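You operate a simulated robot arm through the tools that you are given. There is no shell and no other tool. Be economical: measure what you need, move in short steps, check, and stop when the job is done.

Carry out the task below with a simulated robot arm. There is one attempt and no reset: what you move stays moved.

## Task
Put the gold pouch on top of the half mould with yellow tab.

It is judged by the outcome, as a careful person would: the job done as asked, and still so three seconds after it is handed in. It fails if anything else is knocked over, pushed out of place, dropped, spilled or broken.

## Robot
A 7-joint arm with a two-finger parallel gripper, fixed in place. Base frame: the origin is at the foot of the arm, x ahead of it, y to its left, z up; the work surface is at about z = 0. Readings come in cm, degrees, newtons and seconds.
With the tool pointing down near the work surface it reaches from about 24 to 62 cm from the base axis. Its first joint turns from -66.0 to 66.0 degrees. Payload 2.6 kg.
The tool frame sits at the grasp point between the pads (the TCP): z along the fingers, y along the line on which they close. The tips reach 3 cm beyond it. Largest opening 9.4 cm; finger width 2.8, thickness 1; the body of the gripper, 5 by 9.6 cm, starts 5.5 cm behind the TCP.
Orientation is told as [roll, pitch, yaw] about the base's x, y, z axes, in that order, counted from this pose: with the fingers straight down and closing along the base's y, the tool's x points along the base's -x, its y along +y and its z along -z.

## Interface
- The arm moves only by the tool nudge_tool. Its arguments are lists of equal length, an entry for each row: "offset": the shift along the tool's x, y, z in cm, a list of three; "angular": the turn, a rotation vector about the tool's x, y, z in degrees, a list of three; "claw": the opening, from 0 (shut) to 1 (fully open). In form: {"offset": [[tx, ty, tz], ...], "angular": [[wx, wy, wz], ...], "claw": [claw, ...]}. A call has 1 to 12 rows; each row is the pose to reach, as a shift and turn from the pose commanded when the call began, along the tool's axes at that moment. Each row takes 0.2 s and may step no farther than 5 cm and 8.6 degrees from the row before; otherwise, or with a gripper value out of range, the whole call is refused. A pose out of reach is approached as far as the arm can. The call stops where the force on the tool passes 40 N (or 10 N more than at its start, if that is more) or the arm is blocked; 0.2 s more then pass. Each finger travels about 7.2 cm/s and halts on what it meets, pressing with about 43 N; the grip force reading is that of the motor and also rises with nothing between the fingers. The clock runs only during rows and for 0.2 s after the last one: add rows that repeat a pose to give the fingers time. It gives the time, the measured TCP pose, the force on the tool (base axes), the opening and the grip force at its end, in the units of the frame above (readings bear some noise), and new pictures: "views" is both (left out), scene, wrist or none.
- Cameras (640 x 400 px; columns grow to the right, rows downward): "scene" is fixed at [4.34, 44.2, 55.39]; the picture's right is [-0.68, -0.74, 0.00], its down [-0.48, 0.44, -0.76] and it looks along [0.56, -0.51, -0.65] (base axes); focal length 307 px, centre (320, 200). "wrist" rides on the gripper at [-3.7, 0, -5.8] in the tool frame; the picture's right is [0.00, -1.00, 0.00], its down [0.97, 0.00, -0.24] and it looks along [0.24, 0.00, 0.97] (tool axes); focal length 218 px, centre (320, 200).
- measure_at(camera, pixels): for up to 12 pixels [column, row] of the newest picture of that camera ("zoom" is the newest enlarged one), the place [x, y, z] in the base frame of the surface seen there, good to about 0.2 cm. The clock stands still meanwhile.
- inspect(camera, box): a new picture of the part [left, top, right, bottom] of that camera's present view, enlarged. The clock stands still meanwhile.
- close_job(): hands the job in; it is judged then, once.

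Keep the steps short. Do not move on a guess: measure, check each grasp and each placing, and mend mistakes. In all there are 60 turns and 120 pictures (those below and enlarged ones count). Leave the gripper open and the arm clear of the work at the hand-in unless told otherwise, and finish with a single line.

The tools are called after "Emit:" by a JSON object that holds its "api" and its "payload". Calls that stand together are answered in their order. nudge_tool: Moves the arm, as the interface text tells. Its arguments: {"type":"object","properties":{"offset":{"type":"array","items":{"type":"array","items":{"type":"number"}}},"angular":{"type":"array","items":{"type":"array","items":{"type":"number"}}},"claw":{"type":"array","items":{"type":"number"}},"views":{"type":"string","enum":["both","scene","wrist","none"]}},"required":["offset","angular","claw"]} The other tools are called the same way: measure_at (camera, pixels) gives the place of the surface under pixels of a picture; inspect (camera, box) takes an enlarged picture of a part of a camera's view; close_job () hands the job in.

At the start:

```text
clock: 0.0
ee_pos: [41.9, 4.89, 31.42]
orientation: [0.0, 0.0, 0.1]
wrist_force: [-0.4, 0.0, 0.4]
grip_width: 9.39
finger_force: 0.0
```

scene: 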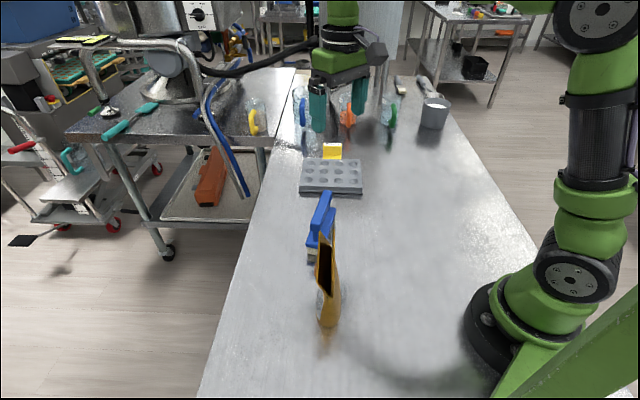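
wrist: 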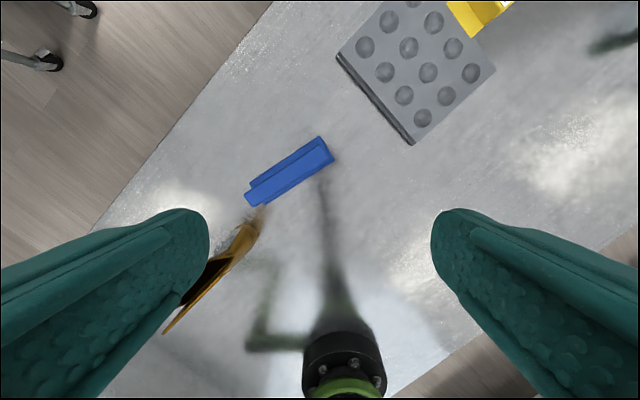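

I see the gold pouch near scene (327,280), a blue brush behind it, and the mould with yellow tab near (332,175). I'll enlarge both views first.

Emit:
{"api": "inspect", "payload": {"camera": "scene", "box": [260, 130, 420, 350]}}

Emit:
{"api": "inspect", "payload": {"camera": "wrist", "box": [120, 100, 360, 350]}}

Emit:
{"api": "measure_at", "payload": {"camera": "scene", "pixels": [[333, 240], [327, 320], [335, 290], [320, 250], [322, 315], [325, 200], [312, 255], [303, 192], [360, 193], [310, 160], [360, 162], [333, 175]]}}

Emit:
{"api": "measure_at", "payload": {"camera": "wrist", "pixels": [[257, 222], [240, 240], [225, 258], [178, 325], [225, 280], [200, 275], [250, 195], [325, 150], [338, 57], [412, 143], [494, 70], [408, 60]]}}

```text
1.82 times, centred on (340, 240) of scene
```

zoom: 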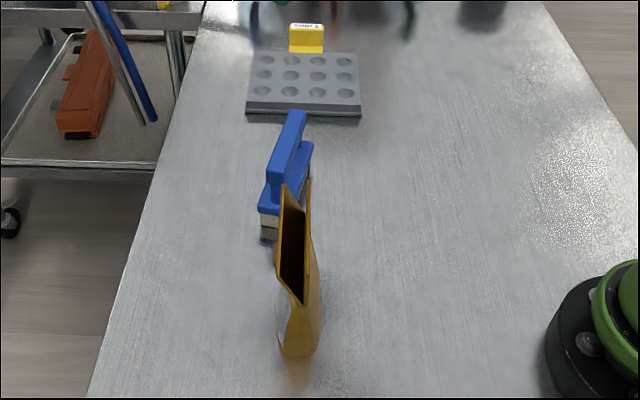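

```text
1.60 times, centred on (240, 225) of wrist
```

zoom: 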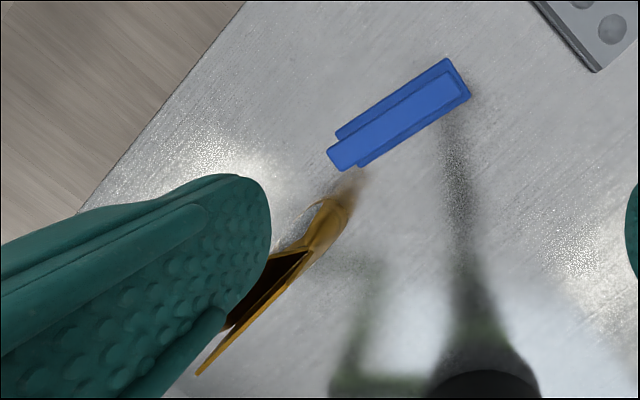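

```text
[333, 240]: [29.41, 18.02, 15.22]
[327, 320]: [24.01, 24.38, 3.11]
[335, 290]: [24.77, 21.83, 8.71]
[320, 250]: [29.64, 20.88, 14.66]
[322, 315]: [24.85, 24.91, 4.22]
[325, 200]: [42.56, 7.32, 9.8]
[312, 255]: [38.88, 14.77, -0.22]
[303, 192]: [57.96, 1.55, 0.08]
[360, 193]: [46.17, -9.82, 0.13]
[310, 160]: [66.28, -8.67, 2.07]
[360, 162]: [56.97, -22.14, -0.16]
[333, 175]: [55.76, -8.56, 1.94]
```

```text
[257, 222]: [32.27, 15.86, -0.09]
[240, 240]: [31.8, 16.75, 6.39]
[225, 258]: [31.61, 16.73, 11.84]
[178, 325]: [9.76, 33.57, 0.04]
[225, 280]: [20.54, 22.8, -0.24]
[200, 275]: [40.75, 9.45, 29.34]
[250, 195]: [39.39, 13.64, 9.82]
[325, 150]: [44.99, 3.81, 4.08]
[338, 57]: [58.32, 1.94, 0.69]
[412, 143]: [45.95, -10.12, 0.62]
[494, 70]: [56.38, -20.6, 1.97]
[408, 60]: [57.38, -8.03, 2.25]
```

The pouch stands upright with its mouth open, about 16 cm tall, near (28,20). The mould's centre is around (57,-9.5), with its top at z about 2. I'll move at a safe height to look down on the pouch.

Emit:
{"api": "nudge_tool", "payload": {"offset": [[2.8, 3.5, 0], [5.6, 7, 0], [8.4, 10.5, 0], [11.2, 14, 0]], "angular": [[0, 0, 0], [0, 0, 0], [0, 0, 0], [0, 0, 0]], "claw": [1, 1, 1, 1]}}

```text
clock: 1.0
ee_pos: [30.59, 18.81, 31.36]
orientation: [0.1, 0.0, -0.1]
wrist_force: [0.2, 0.2, -0.6]
grip_width: 9.39
finger_force: 0.1
```

scene: 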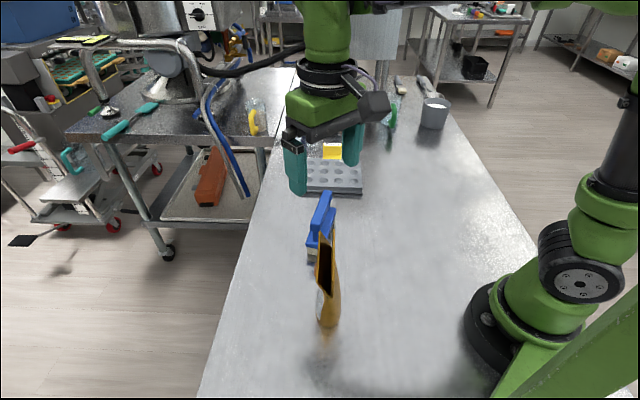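
wrist: 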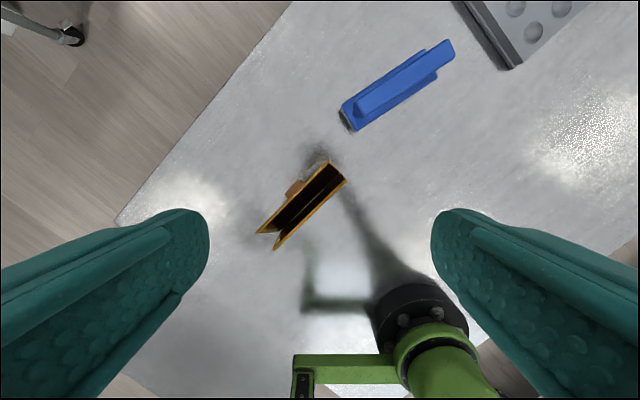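

Emit:
{"api": "inspect", "payload": {"camera": "wrist", "box": [220, 130, 400, 270]}}

Emit:
{"api": "measure_at", "payload": {"camera": "wrist", "pixels": [[258, 232], [277, 247], [327, 162], [344, 180], [290, 200], [311, 213], [302, 190], [310, 170], [345, 115], [362, 130], [300, 205], [320, 204]]}}

Emit:
{"api": "inspect", "payload": {"camera": "scene", "box": [270, 170, 390, 350]}}

```text
2.86 times, centred on (310, 200) of wrist
```

zoom: 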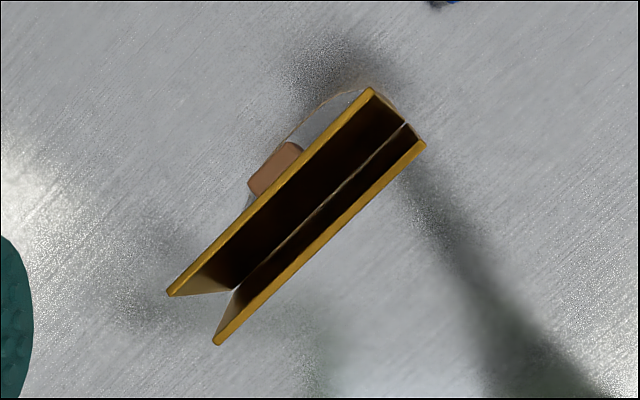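

```text
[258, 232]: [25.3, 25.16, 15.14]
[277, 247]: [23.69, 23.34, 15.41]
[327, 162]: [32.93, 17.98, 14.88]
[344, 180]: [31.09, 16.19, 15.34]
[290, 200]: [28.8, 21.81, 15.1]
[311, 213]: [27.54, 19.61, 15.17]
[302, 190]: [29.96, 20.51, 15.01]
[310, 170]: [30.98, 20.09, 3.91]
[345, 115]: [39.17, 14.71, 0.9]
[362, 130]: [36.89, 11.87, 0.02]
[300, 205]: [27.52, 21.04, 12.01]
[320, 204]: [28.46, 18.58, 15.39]
```

```text
2.22 times, centred on (330, 260) of scene
```

zoom: 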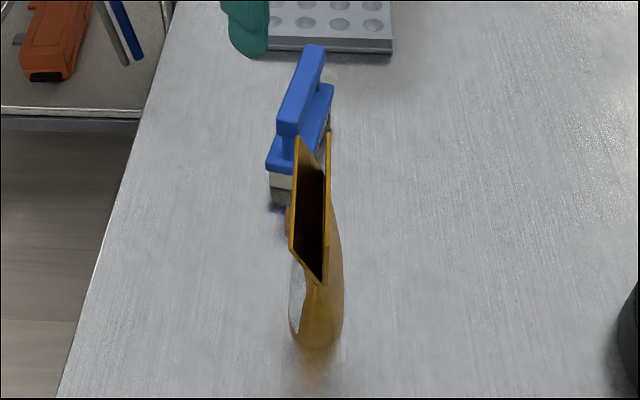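

The mouth corners are A (25.3,25.2), B (23.7,23.3), C (32.9,18.0) and D (31.1,16.2). That puts the centre near (28.2,20.7), the long axis at about -44° and the top at z≈15.3. I'll centre over it and turn 45° so the fingers close across its thin side.

Emit:
{"api": "nudge_tool", "payload": {"offset": [[0.4, 0.3, 0], [0.8, 0.6, 0], [1.2, 1, 0], [1.6, 1.3, 0], [2.0, 1.6, 0], [2.4, 1.9, 0]], "angular": [[0, 0, 7.5], [0, 0, 15], [0, 0, 22.5], [0, 0, 30], [0, 0, 37.5], [0, 0, 45]], "claw": [1, 1, 1, 1, 1, 1]}}

```text
clock: 2.4
ee_pos: [28.11, 20.75, 31.48]
orientation: [0.0, 0.0, -45.1]
wrist_force: [0.0, -0.2, 0.5]
grip_width: 9.41
finger_force: 0.2
```

scene: 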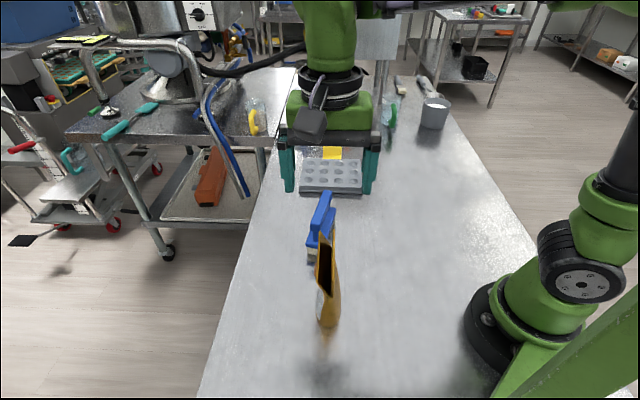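
wrist: 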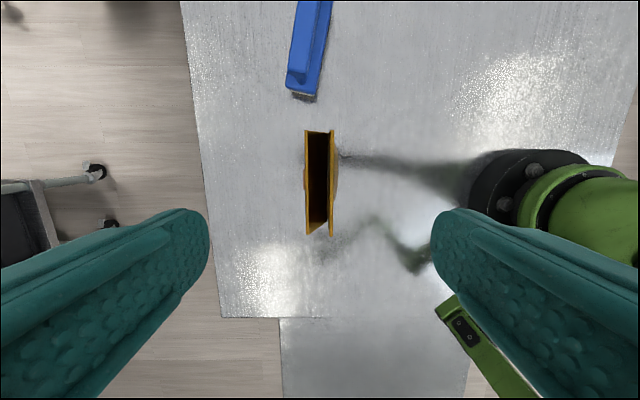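

Well aligned, with the mouth between columns 305 and 338 and the fingers far to either side. I'll measure the top again and look closer at the profile.

Emit:
{"api": "measure_at", "payload": {"camera": "wrist", "pixels": [[306, 132], [335, 132], [307, 233], [331, 236], [306, 180], [332, 185], [337, 170], [304, 182]]}}

Emit:
{"api": "nudge_tool", "payload": {"offset": [[0, 0, 4], [0, 0, 8], [0, 0, 11]], "angular": [[0, 0, 0], [0, 0, 0], [0, 0, 0]], "claw": [1, 1, 1]}}

```text
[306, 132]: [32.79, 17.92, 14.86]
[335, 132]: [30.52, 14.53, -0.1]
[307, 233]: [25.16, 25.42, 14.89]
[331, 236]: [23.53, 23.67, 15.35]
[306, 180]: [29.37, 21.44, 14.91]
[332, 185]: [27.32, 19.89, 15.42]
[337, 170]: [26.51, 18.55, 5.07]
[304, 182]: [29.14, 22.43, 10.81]
```

```text
clock: 3.2
ee_pos: [28.33, 20.69, 20.33]
orientation: [0.0, 0.0, -45.0]
wrist_force: [0.1, 0.4, -0.1]
grip_width: 9.38
finger_force: 0.1
```

scene: 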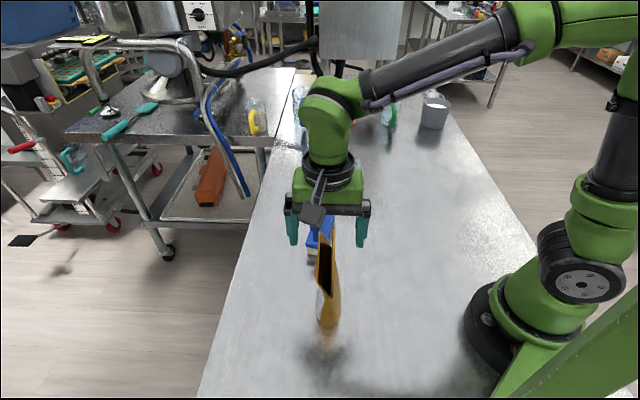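
wrist: 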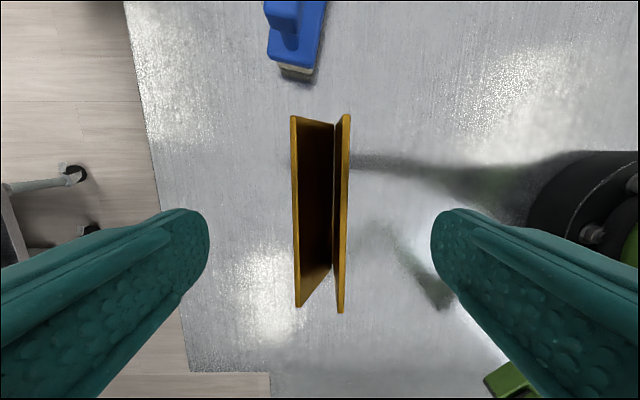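

Both flaps sit symmetrically about column 320. I'll lower to TCP z≈11.3, which puts the tips at 8.3 and the gripper body at 16.8, clear of the 15.4 top.

Emit:
{"api": "nudge_tool", "payload": {"offset": [[0, 0, 3], [0, 0, 6], [0, 0, 9], [0, 0, 9]], "angular": [[0, 0, 0], [0, 0, 0], [0, 0, 0], [0, 0, 0]], "claw": [1, 1, 1, 1]}}

Emit:
{"api": "inspect", "payload": {"camera": "scene", "box": [270, 190, 390, 350]}}

```text
clock: 4.2
ee_pos: [28.28, 20.66, 11.58]
orientation: [0.1, 0.0, -44.9]
wrist_force: [1.1, 0.2, -0.8]
grip_width: 9.43
finger_force: 0.1
```

scene: 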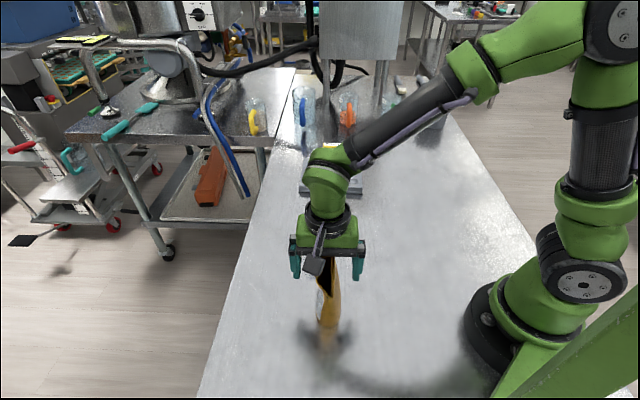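
wrist: 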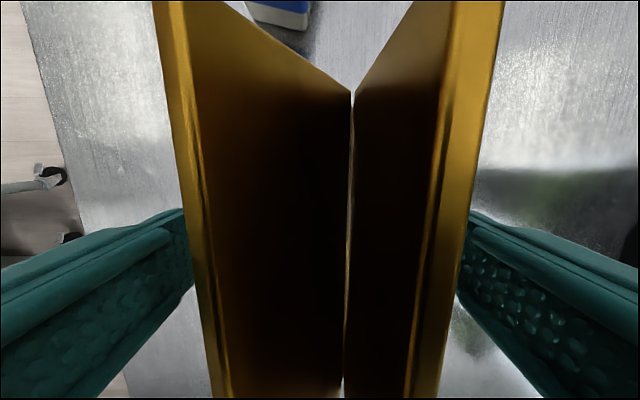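

```text
2.50 times, centred on (330, 270) of scene
```

zoom: 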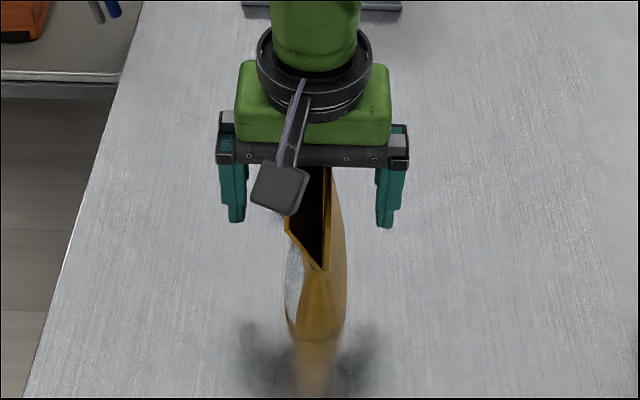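

The fingers straddle the pouch evenly and the body is clear of its top. Now I'll close gently and give the fingers time.

Emit:
{"api": "nudge_tool", "payload": {"offset": [[0, 0, 0], [0, 0, 0], [0, 0, 0], [0, 0, 0], [0, 0, 0], [0, 0, 0]], "angular": [[0, 0, 0], [0, 0, 0], [0, 0, 0], [0, 0, 0], [0, 0, 0], [0, 0, 0]], "claw": [0.7, 0.5, 0.35, 0.2, 0.1, 0]}}

Emit:
{"api": "inspect", "payload": {"camera": "scene", "box": [270, 190, 390, 350]}}

```text
clock: 5.6
ee_pos: [28.27, 20.58, 11.5]
orientation: [0.0, 0.0, -45.0]
wrist_force: [1.1, 0.2, 0.1]
grip_width: 3.75
finger_force: 42.9
```

scene: 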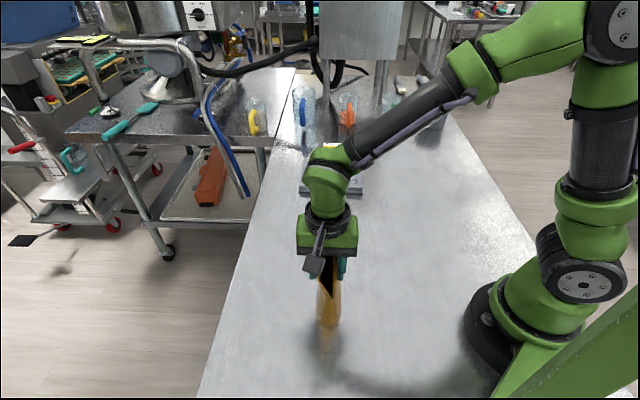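
wrist: 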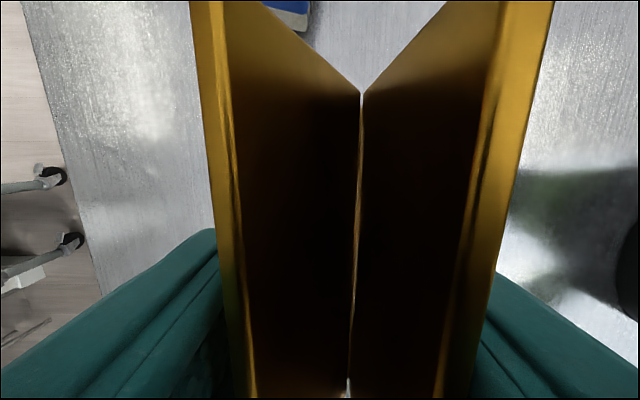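

```text
2.50 times, centred on (330, 270) of scene
```

zoom: 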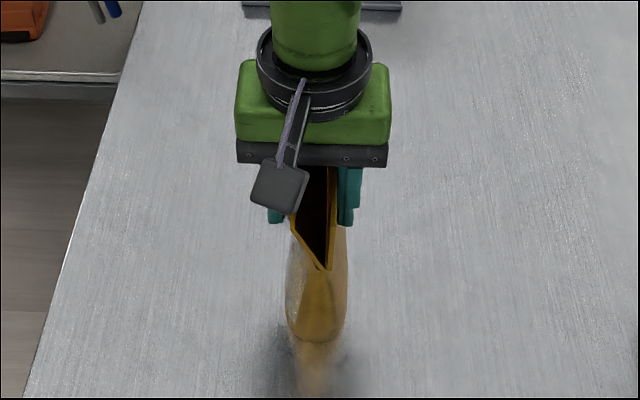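

It's held at 3.75 cm with a 43 N grip. I'll do a small test lift of 1.5 cm.

Emit:
{"api": "nudge_tool", "payload": {"offset": [[0, 0, -0.7], [0, 0, -1.5], [0, 0, -1.5]], "angular": [[0, 0, 0], [0, 0, 0], [0, 0, 0]], "claw": [0, 0, 0]}}

Emit:
{"api": "inspect", "payload": {"camera": "scene", "box": [270, 190, 390, 350]}}

```text
clock: 6.4
ee_pos: [28.23, 20.83, 13.07]
orientation: [0.0, 0.1, -44.8]
wrist_force: [0.5, -0.3, 0.8]
grip_width: 3.76
finger_force: 43.0
```

scene: 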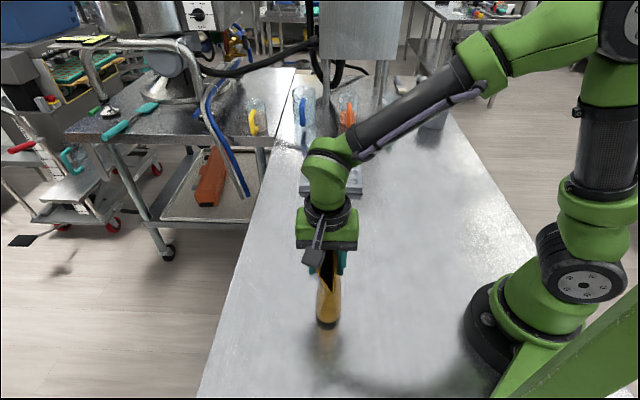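
wrist: 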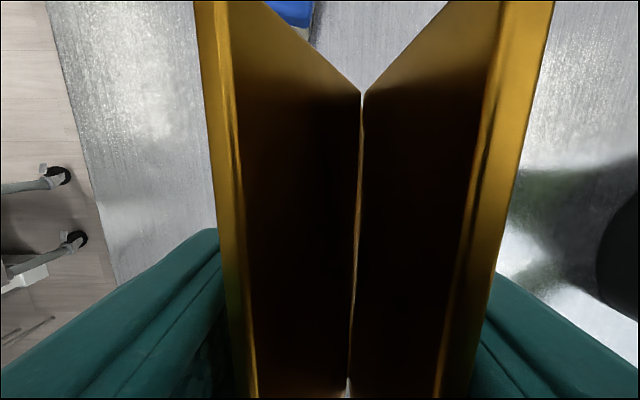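

```text
2.50 times, centred on (330, 270) of scene
```

zoom: 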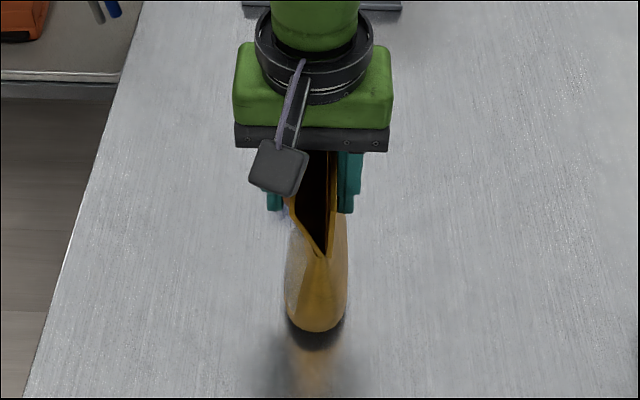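

The pouch hangs straight and doesn't slip. I'll lift it another 12 cm, well above the brush (9.8 cm), and then measure the mould and tab.

Emit:
{"api": "nudge_tool", "payload": {"offset": [[0, 0, -3], [0, 0, -6], [0, 0, -9], [0, 0, -12]], "angular": [[0, 0, 0], [0, 0, 0], [0, 0, 0], [0, 0, 0]], "claw": [0, 0, 0, 0], "views": "scene"}}

Emit:
{"api": "inspect", "payload": {"camera": "scene", "box": [270, 130, 390, 330]}}

```text
clock: 7.4
ee_pos: [28.29, 20.64, 25.03]
orientation: [0.0, 0.0, -44.9]
wrist_force: [0.0, 0.6, -0.7]
grip_width: 3.78
finger_force: 43.2
```

scene: 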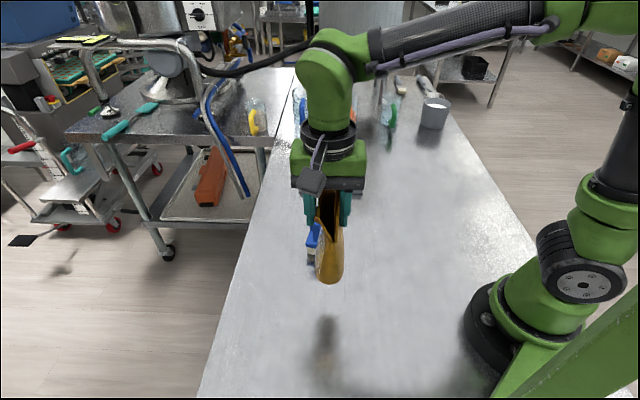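

```text
2.00 times, centred on (330, 230) of scene
```

zoom: 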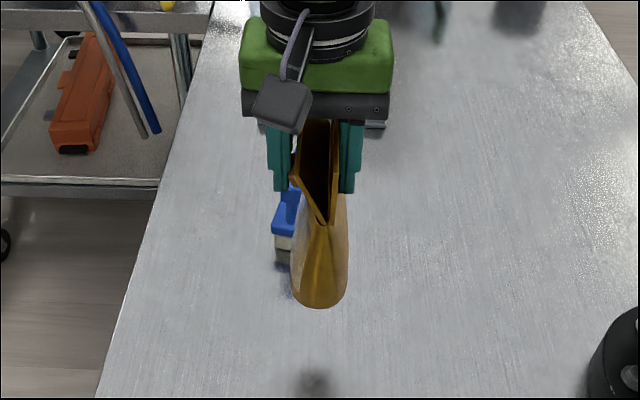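

It's carried cleanly, with the bottom at about z 13.5. I'll travel two thirds of the way toward the mould along tool -x and look.

Emit:
{"api": "nudge_tool", "payload": {"offset": [[-4.5, -0.1, 0], [-9, -0.2, 0], [-13.5, -0.3, 0], [-18, -0.4, 0], [-22.5, -0.5, 0], [-27, -0.6, 0]], "angular": [[0, 0, 0], [0, 0, 0], [0, 0, 0], [0, 0, 0], [0, 0, 0], [0, 0, 0]], "claw": [0, 0, 0, 0, 0, 0]}}

```text
clock: 8.8
ee_pos: [46.92, 1.1, 25.12]
orientation: [-0.1, -0.1, -44.9]
wrist_force: [-0.6, -0.4, -0.4]
grip_width: 3.76
finger_force: 42.7
```

scene: 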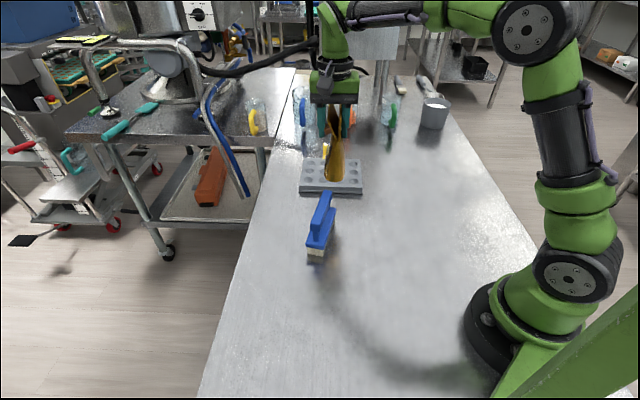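
wrist: 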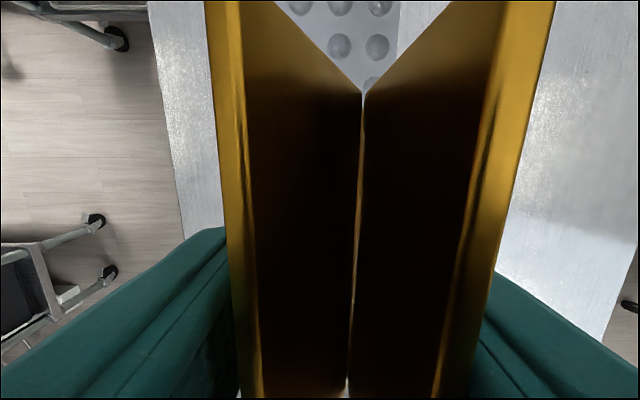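

Brush untouched. The mould is visible on both sides, so I'll confirm its top corners before the last stretch.

Emit:
{"api": "inspect", "payload": {"camera": "scene", "box": [280, 130, 390, 210]}}

Emit:
{"api": "measure_at", "payload": {"camera": "scene", "pixels": [[302, 187], [361, 187], [307, 161], [358, 163], [330, 188], [304, 175], [334, 180], [325, 155]]}}

```text
5.00 times, centred on (335, 170) of scene
```

zoom: 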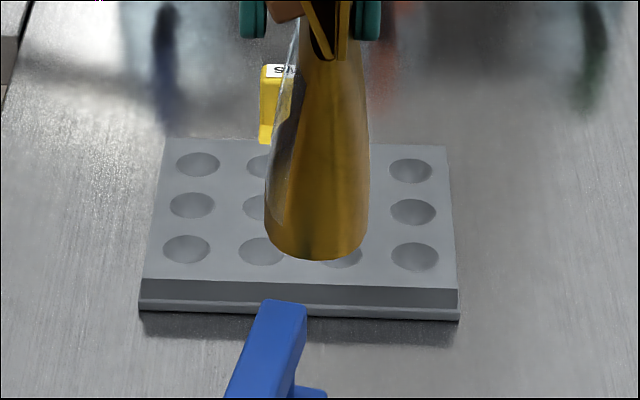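

```text
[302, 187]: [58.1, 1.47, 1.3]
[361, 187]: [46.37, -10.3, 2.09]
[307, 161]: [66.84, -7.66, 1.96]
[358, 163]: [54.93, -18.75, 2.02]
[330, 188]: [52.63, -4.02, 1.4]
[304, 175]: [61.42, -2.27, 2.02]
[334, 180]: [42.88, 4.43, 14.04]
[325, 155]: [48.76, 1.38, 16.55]
```

Mould centre is confirmed at about (57,-9.3), with its top at z≈2.05. I'll move the remaining ~14.2 cm at the same height.

Emit:
{"api": "nudge_tool", "payload": {"offset": [[-3.6, -0.1, 0], [-7.2, -0.2, 0], [-10.8, -0.3, 0], [-14.3, -0.3, 0], [-14.3, -0.3, 0]], "angular": [[0, 0, 0], [0, 0, 0], [0, 0, 0], [0, 0, 0], [0, 0, 0]], "claw": [0, 0, 0, 0, 0]}}

Emit:
{"api": "inspect", "payload": {"camera": "scene", "box": [280, 90, 390, 210]}}

```text
clock: 10.0
ee_pos: [56.73, -9.02, 24.83]
orientation: [0.1, 0.1, -44.9]
wrist_force: [-0.9, 0.4, -1.5]
grip_width: 3.78
finger_force: 43.0
```

scene: 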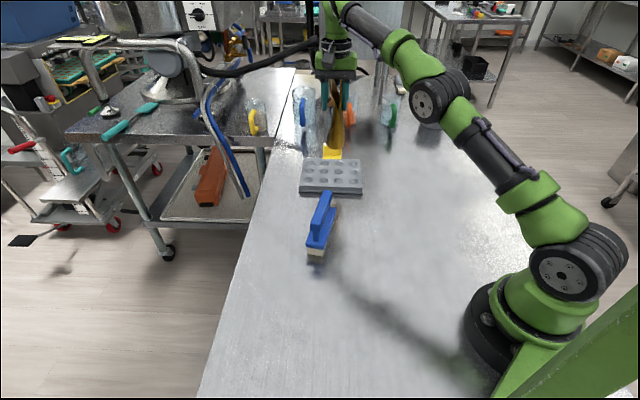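
wrist: 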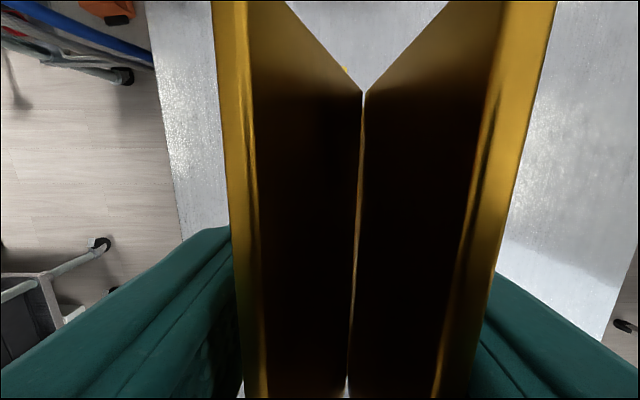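

```text
3.33 times, centred on (335, 150) of scene
```

zoom: 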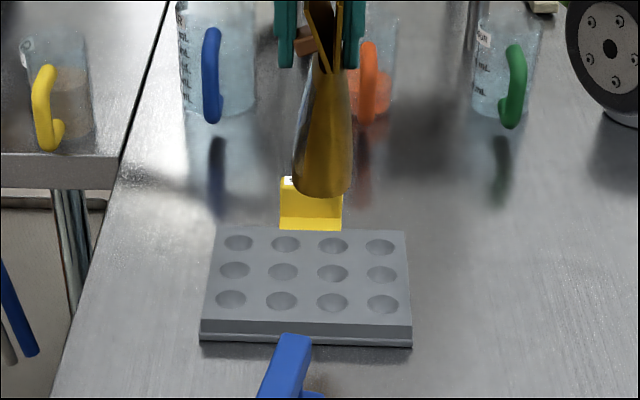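

The pouch is above the mould centre. Before lowering I'll check the tab's height and position and the pouch bottom.

Emit:
{"api": "measure_at", "payload": {"camera": "scene", "pixels": [[333, 155], [325, 145], [341, 145], [321, 144], [331, 147], [336, 147], [326, 143], [340, 143], [345, 125], [320, 178]]}}

```text
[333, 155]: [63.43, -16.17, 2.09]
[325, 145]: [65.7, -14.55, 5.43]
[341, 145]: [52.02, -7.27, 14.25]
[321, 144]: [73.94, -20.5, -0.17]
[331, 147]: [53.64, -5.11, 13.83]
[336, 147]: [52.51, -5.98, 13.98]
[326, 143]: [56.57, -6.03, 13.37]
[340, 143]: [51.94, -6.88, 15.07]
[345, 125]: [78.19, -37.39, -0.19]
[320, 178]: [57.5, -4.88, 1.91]
```

The tab rises to about z 5.5 and sits about 9.7 cm from the pouch axis, while the pouch's half length is about 5.7, so it's clear. I'll shift 0.5 cm farther to centre it and lower to about 1 cm above the mould.

Emit:
{"api": "nudge_tool", "payload": {"offset": [[-0.5, 0, 3], [-0.5, 0, 6], [-0.5, 0, 9], [-0.5, 0, 10.2], [-0.5, 0, 10.2]], "angular": [[0, 0, 0], [0, 0, 0], [0, 0, 0], [0, 0, 0], [0, 0, 0]], "claw": [0, 0, 0, 0, 0], "views": "scene"}}

Emit:
{"api": "inspect", "payload": {"camera": "scene", "box": [280, 90, 390, 210]}}

```text
clock: 11.2
ee_pos: [57.2, -9.4, 14.59]
orientation: [-0.1, 0.1, -45.0]
wrist_force: [-0.4, 0.4, -0.9]
grip_width: 3.75
finger_force: 43.0
```

scene: 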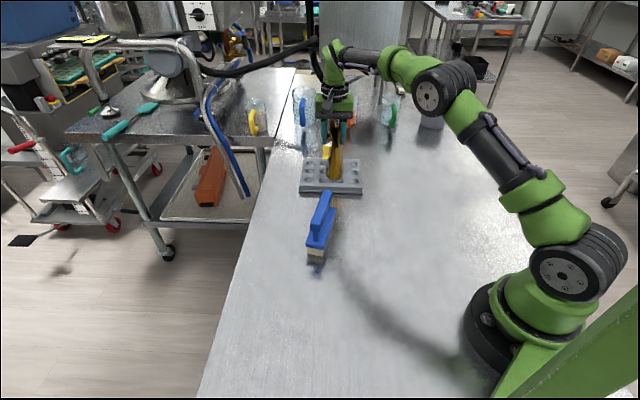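

```text
3.33 times, centred on (335, 150) of scene
```

zoom: 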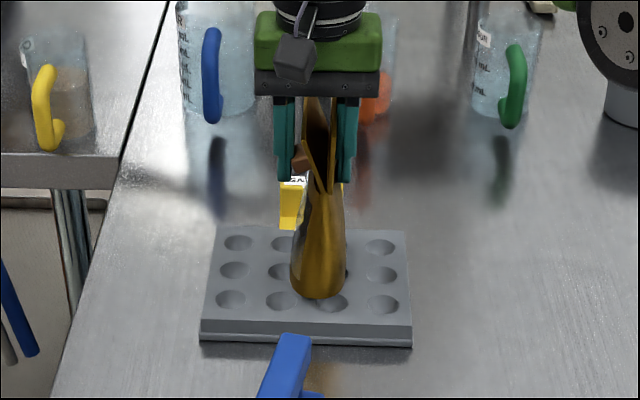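

The pouch is over the mould with clearance at both ends. I'll lower it slowly by 0.8 cm and watch the force.

Emit:
{"api": "nudge_tool", "payload": {"offset": [[0, 0, 0.2], [0, 0, 0.4], [0, 0, 0.6], [0, 0, 0.8]], "angular": [[0, 0, 0], [0, 0, 0], [0, 0, 0], [0, 0, 0]], "claw": [0, 0, 0, 0], "views": "none"}}

Emit:
{"api": "inspect", "payload": {"camera": "scene", "box": [300, 130, 370, 200]}}

```text
clock: 12.2
ee_pos: [57.07, -9.38, 14.04]
orientation: [0.1, 0.0, -45.1]
wrist_force: [-0.3, 0.0, -1.0]
grip_width: 3.72
finger_force: 43.1
```

```text
5.71 times, centred on (335, 165) of scene
```

zoom: 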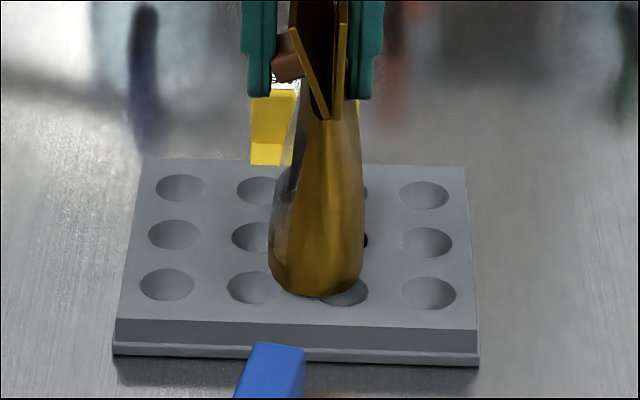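

No contact yet. I'll continue in 0.1 cm steps.

Emit:
{"api": "nudge_tool", "payload": {"offset": [[0, 0, 0.1], [0, 0, 0.2], [0, 0, 0.2]], "angular": [[0, 0, 0], [0, 0, 0], [0, 0, 0]], "claw": [0, 0, 0], "views": "none"}}

```text
clock: 13.0
ee_pos: [57.16, -9.56, 13.78]
orientation: [0.0, 0.0, -45.0]
wrist_force: [-0.3, 0.0, 0.6]
grip_width: 3.7
finger_force: 42.9
```

Emit:
{"api": "nudge_tool", "payload": {"offset": [[0, 0, 0.1], [0, 0, 0.2], [0, 0, 0.2]], "angular": [[0, 0, 0], [0, 0, 0], [0, 0, 0]], "claw": [0, 0, 0], "views": "none"}}

Emit:
{"api": "inspect", "payload": {"camera": "scene", "box": [300, 130, 370, 200]}}

```text
clock: 13.8
ee_pos: [57.27, -9.54, 13.78]
orientation: [0.0, -0.1, -45.0]
wrist_force: [-5.9, 1.8, 18.6]
grip_width: 3.69
finger_force: 42.9
```

```text
5.71 times, centred on (335, 165) of scene
```

zoom: 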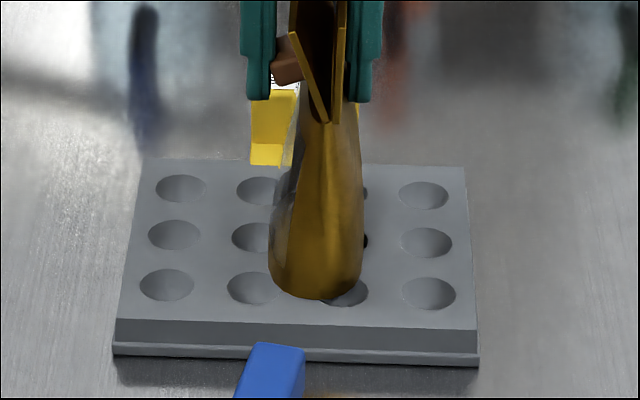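

The pouch now rests on the mould, with 18.6 N upward force. I'll ease up 0.12 cm to relieve the load, then open slowly.

Emit:
{"api": "nudge_tool", "payload": {"offset": [[0, 0, -0.12], [0, 0, -0.12], [0, 0, -0.12], [0, 0, -0.12], [0, 0, -0.12], [0, 0, -0.12]], "angular": [[0, 0, 0], [0, 0, 0], [0, 0, 0], [0, 0, 0], [0, 0, 0], [0, 0, 0]], "claw": [0, 0, 0.38, 0.45, 0.5, 0.55]}}

Emit:
{"api": "inspect", "payload": {"camera": "scene", "box": [300, 100, 370, 200]}}

```text
clock: 15.2
ee_pos: [57.17, -9.59, 13.62]
orientation: [0.0, 0.0, -45.1]
wrist_force: [0.3, 1.1, -0.6]
grip_width: 5.16
finger_force: 0.1
```

scene: 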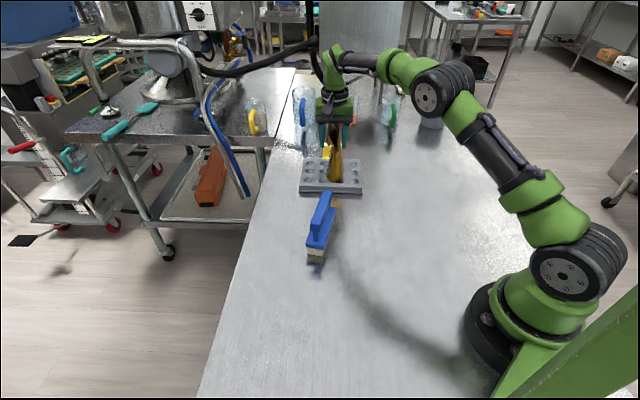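
wrist: 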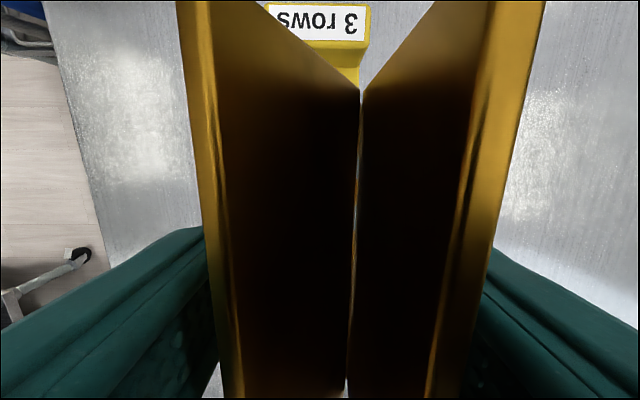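

```text
4.00 times, centred on (335, 150) of scene
```

zoom: 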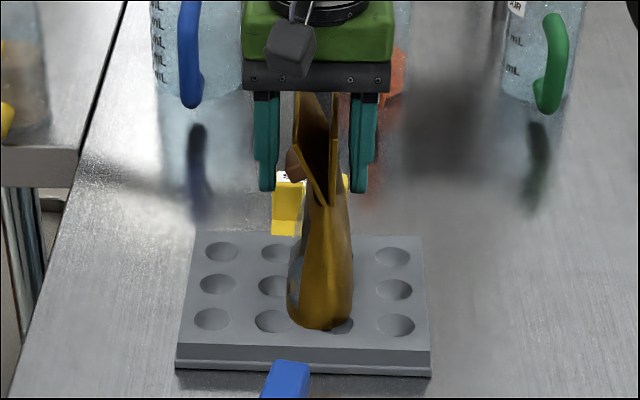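

The pouch stands on its own with both fingers free and no force. I'll open fully, then rise straight up.

Emit:
{"api": "nudge_tool", "payload": {"offset": [[0, 0, 0], [0, 0, 0], [0, 0, 0], [0, 0, -2], [0, 0, -5], [0, 0, -9], [0, 0, -13], [0, 0, -16]], "angular": [[0, 0, 0], [0, 0, 0], [0, 0, 0], [0, 0, 0], [0, 0, 0], [0, 0, 0], [0, 0, 0], [0, 0, 0]], "claw": [0.7, 0.85, 1, 1, 1, 1, 1, 1]}}

Emit:
{"api": "inspect", "payload": {"camera": "scene", "box": [280, 90, 390, 210]}}

```text
clock: 17.0
ee_pos: [55.46, -8.37, 28.47]
orientation: [0.0, 0.0, -44.9]
wrist_force: [-0.1, -0.1, 0.0]
grip_width: 9.41
finger_force: 0.0
out of reach, approached as far as the arm can: row 7, 8
```

scene: 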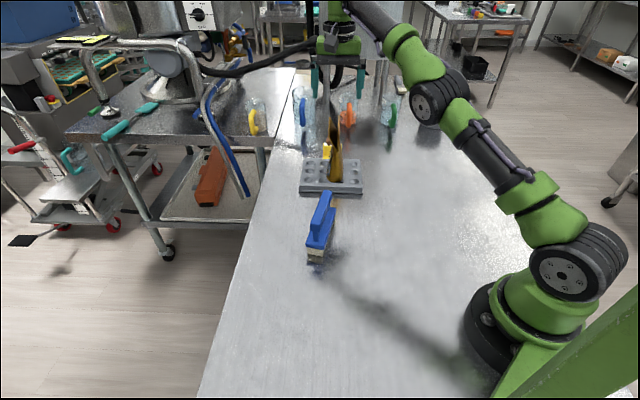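
wrist: 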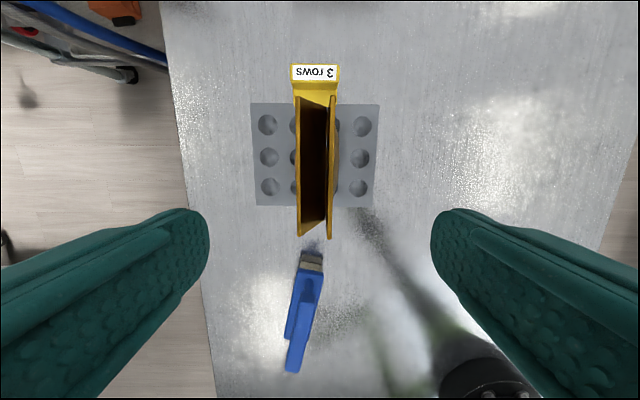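

```text
3.33 times, centred on (335, 150) of scene
```

zoom: 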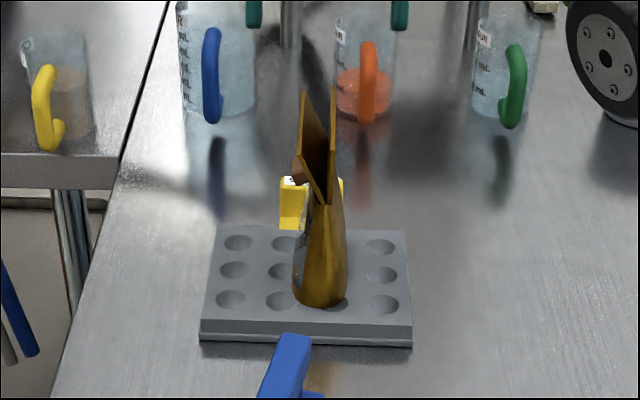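

The pouch stands upright on the mould, and the mould and brush haven't moved. I'll draw the arm back at this height to clear the work, then check stability.

Emit:
{"api": "nudge_tool", "payload": {"offset": [[4, -1, 0], [8, -2, 0], [12, -3, 0], [16, -4, 0], [16, -4, 0], [16, -4, 0]], "angular": [[0, 0, 0], [0, 0, 0], [0, 0, 0], [0, 0, 0], [0, 0, 0], [0, 0, 0]], "claw": [1, 1, 1, 1, 1, 1]}}

Emit:
{"api": "inspect", "payload": {"camera": "scene", "box": [280, 90, 390, 270]}}

```text
clock: 18.4
ee_pos: [41.23, 0.16, 28.59]
orientation: [0.0, -0.1, -44.9]
wrist_force: [0.4, -1.2, -0.5]
grip_width: 9.39
finger_force: 0.0
```

scene: 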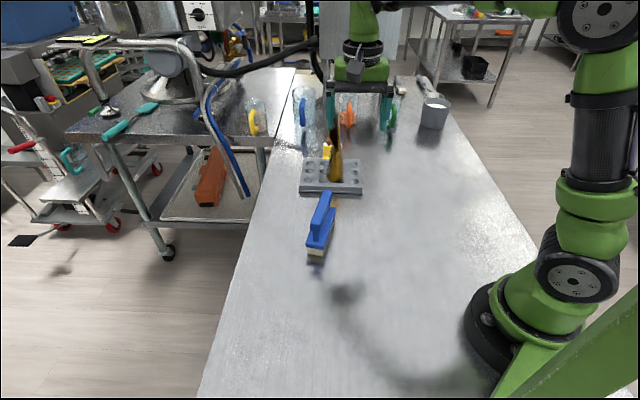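
wrist: 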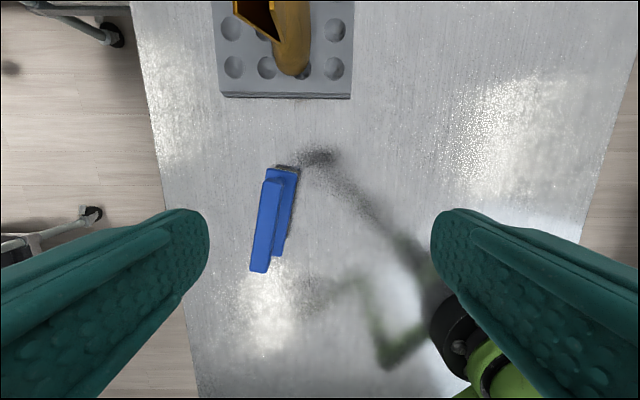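

```text
2.22 times, centred on (335, 180) of scene
```

zoom: 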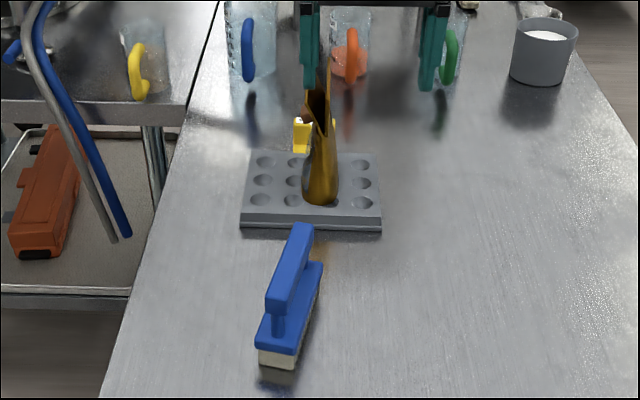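

The pouch is stable on the mould, the gripper is open and the arm is clear, so I'm handing the job in.

Emit:
{"api": "close_job", "payload": {}}

```text
The job is handed in.
```

The gold pouch stands upright on top of the half mould with the yellow tab; nothing else was moved, and the gripper is open and clear of the work.
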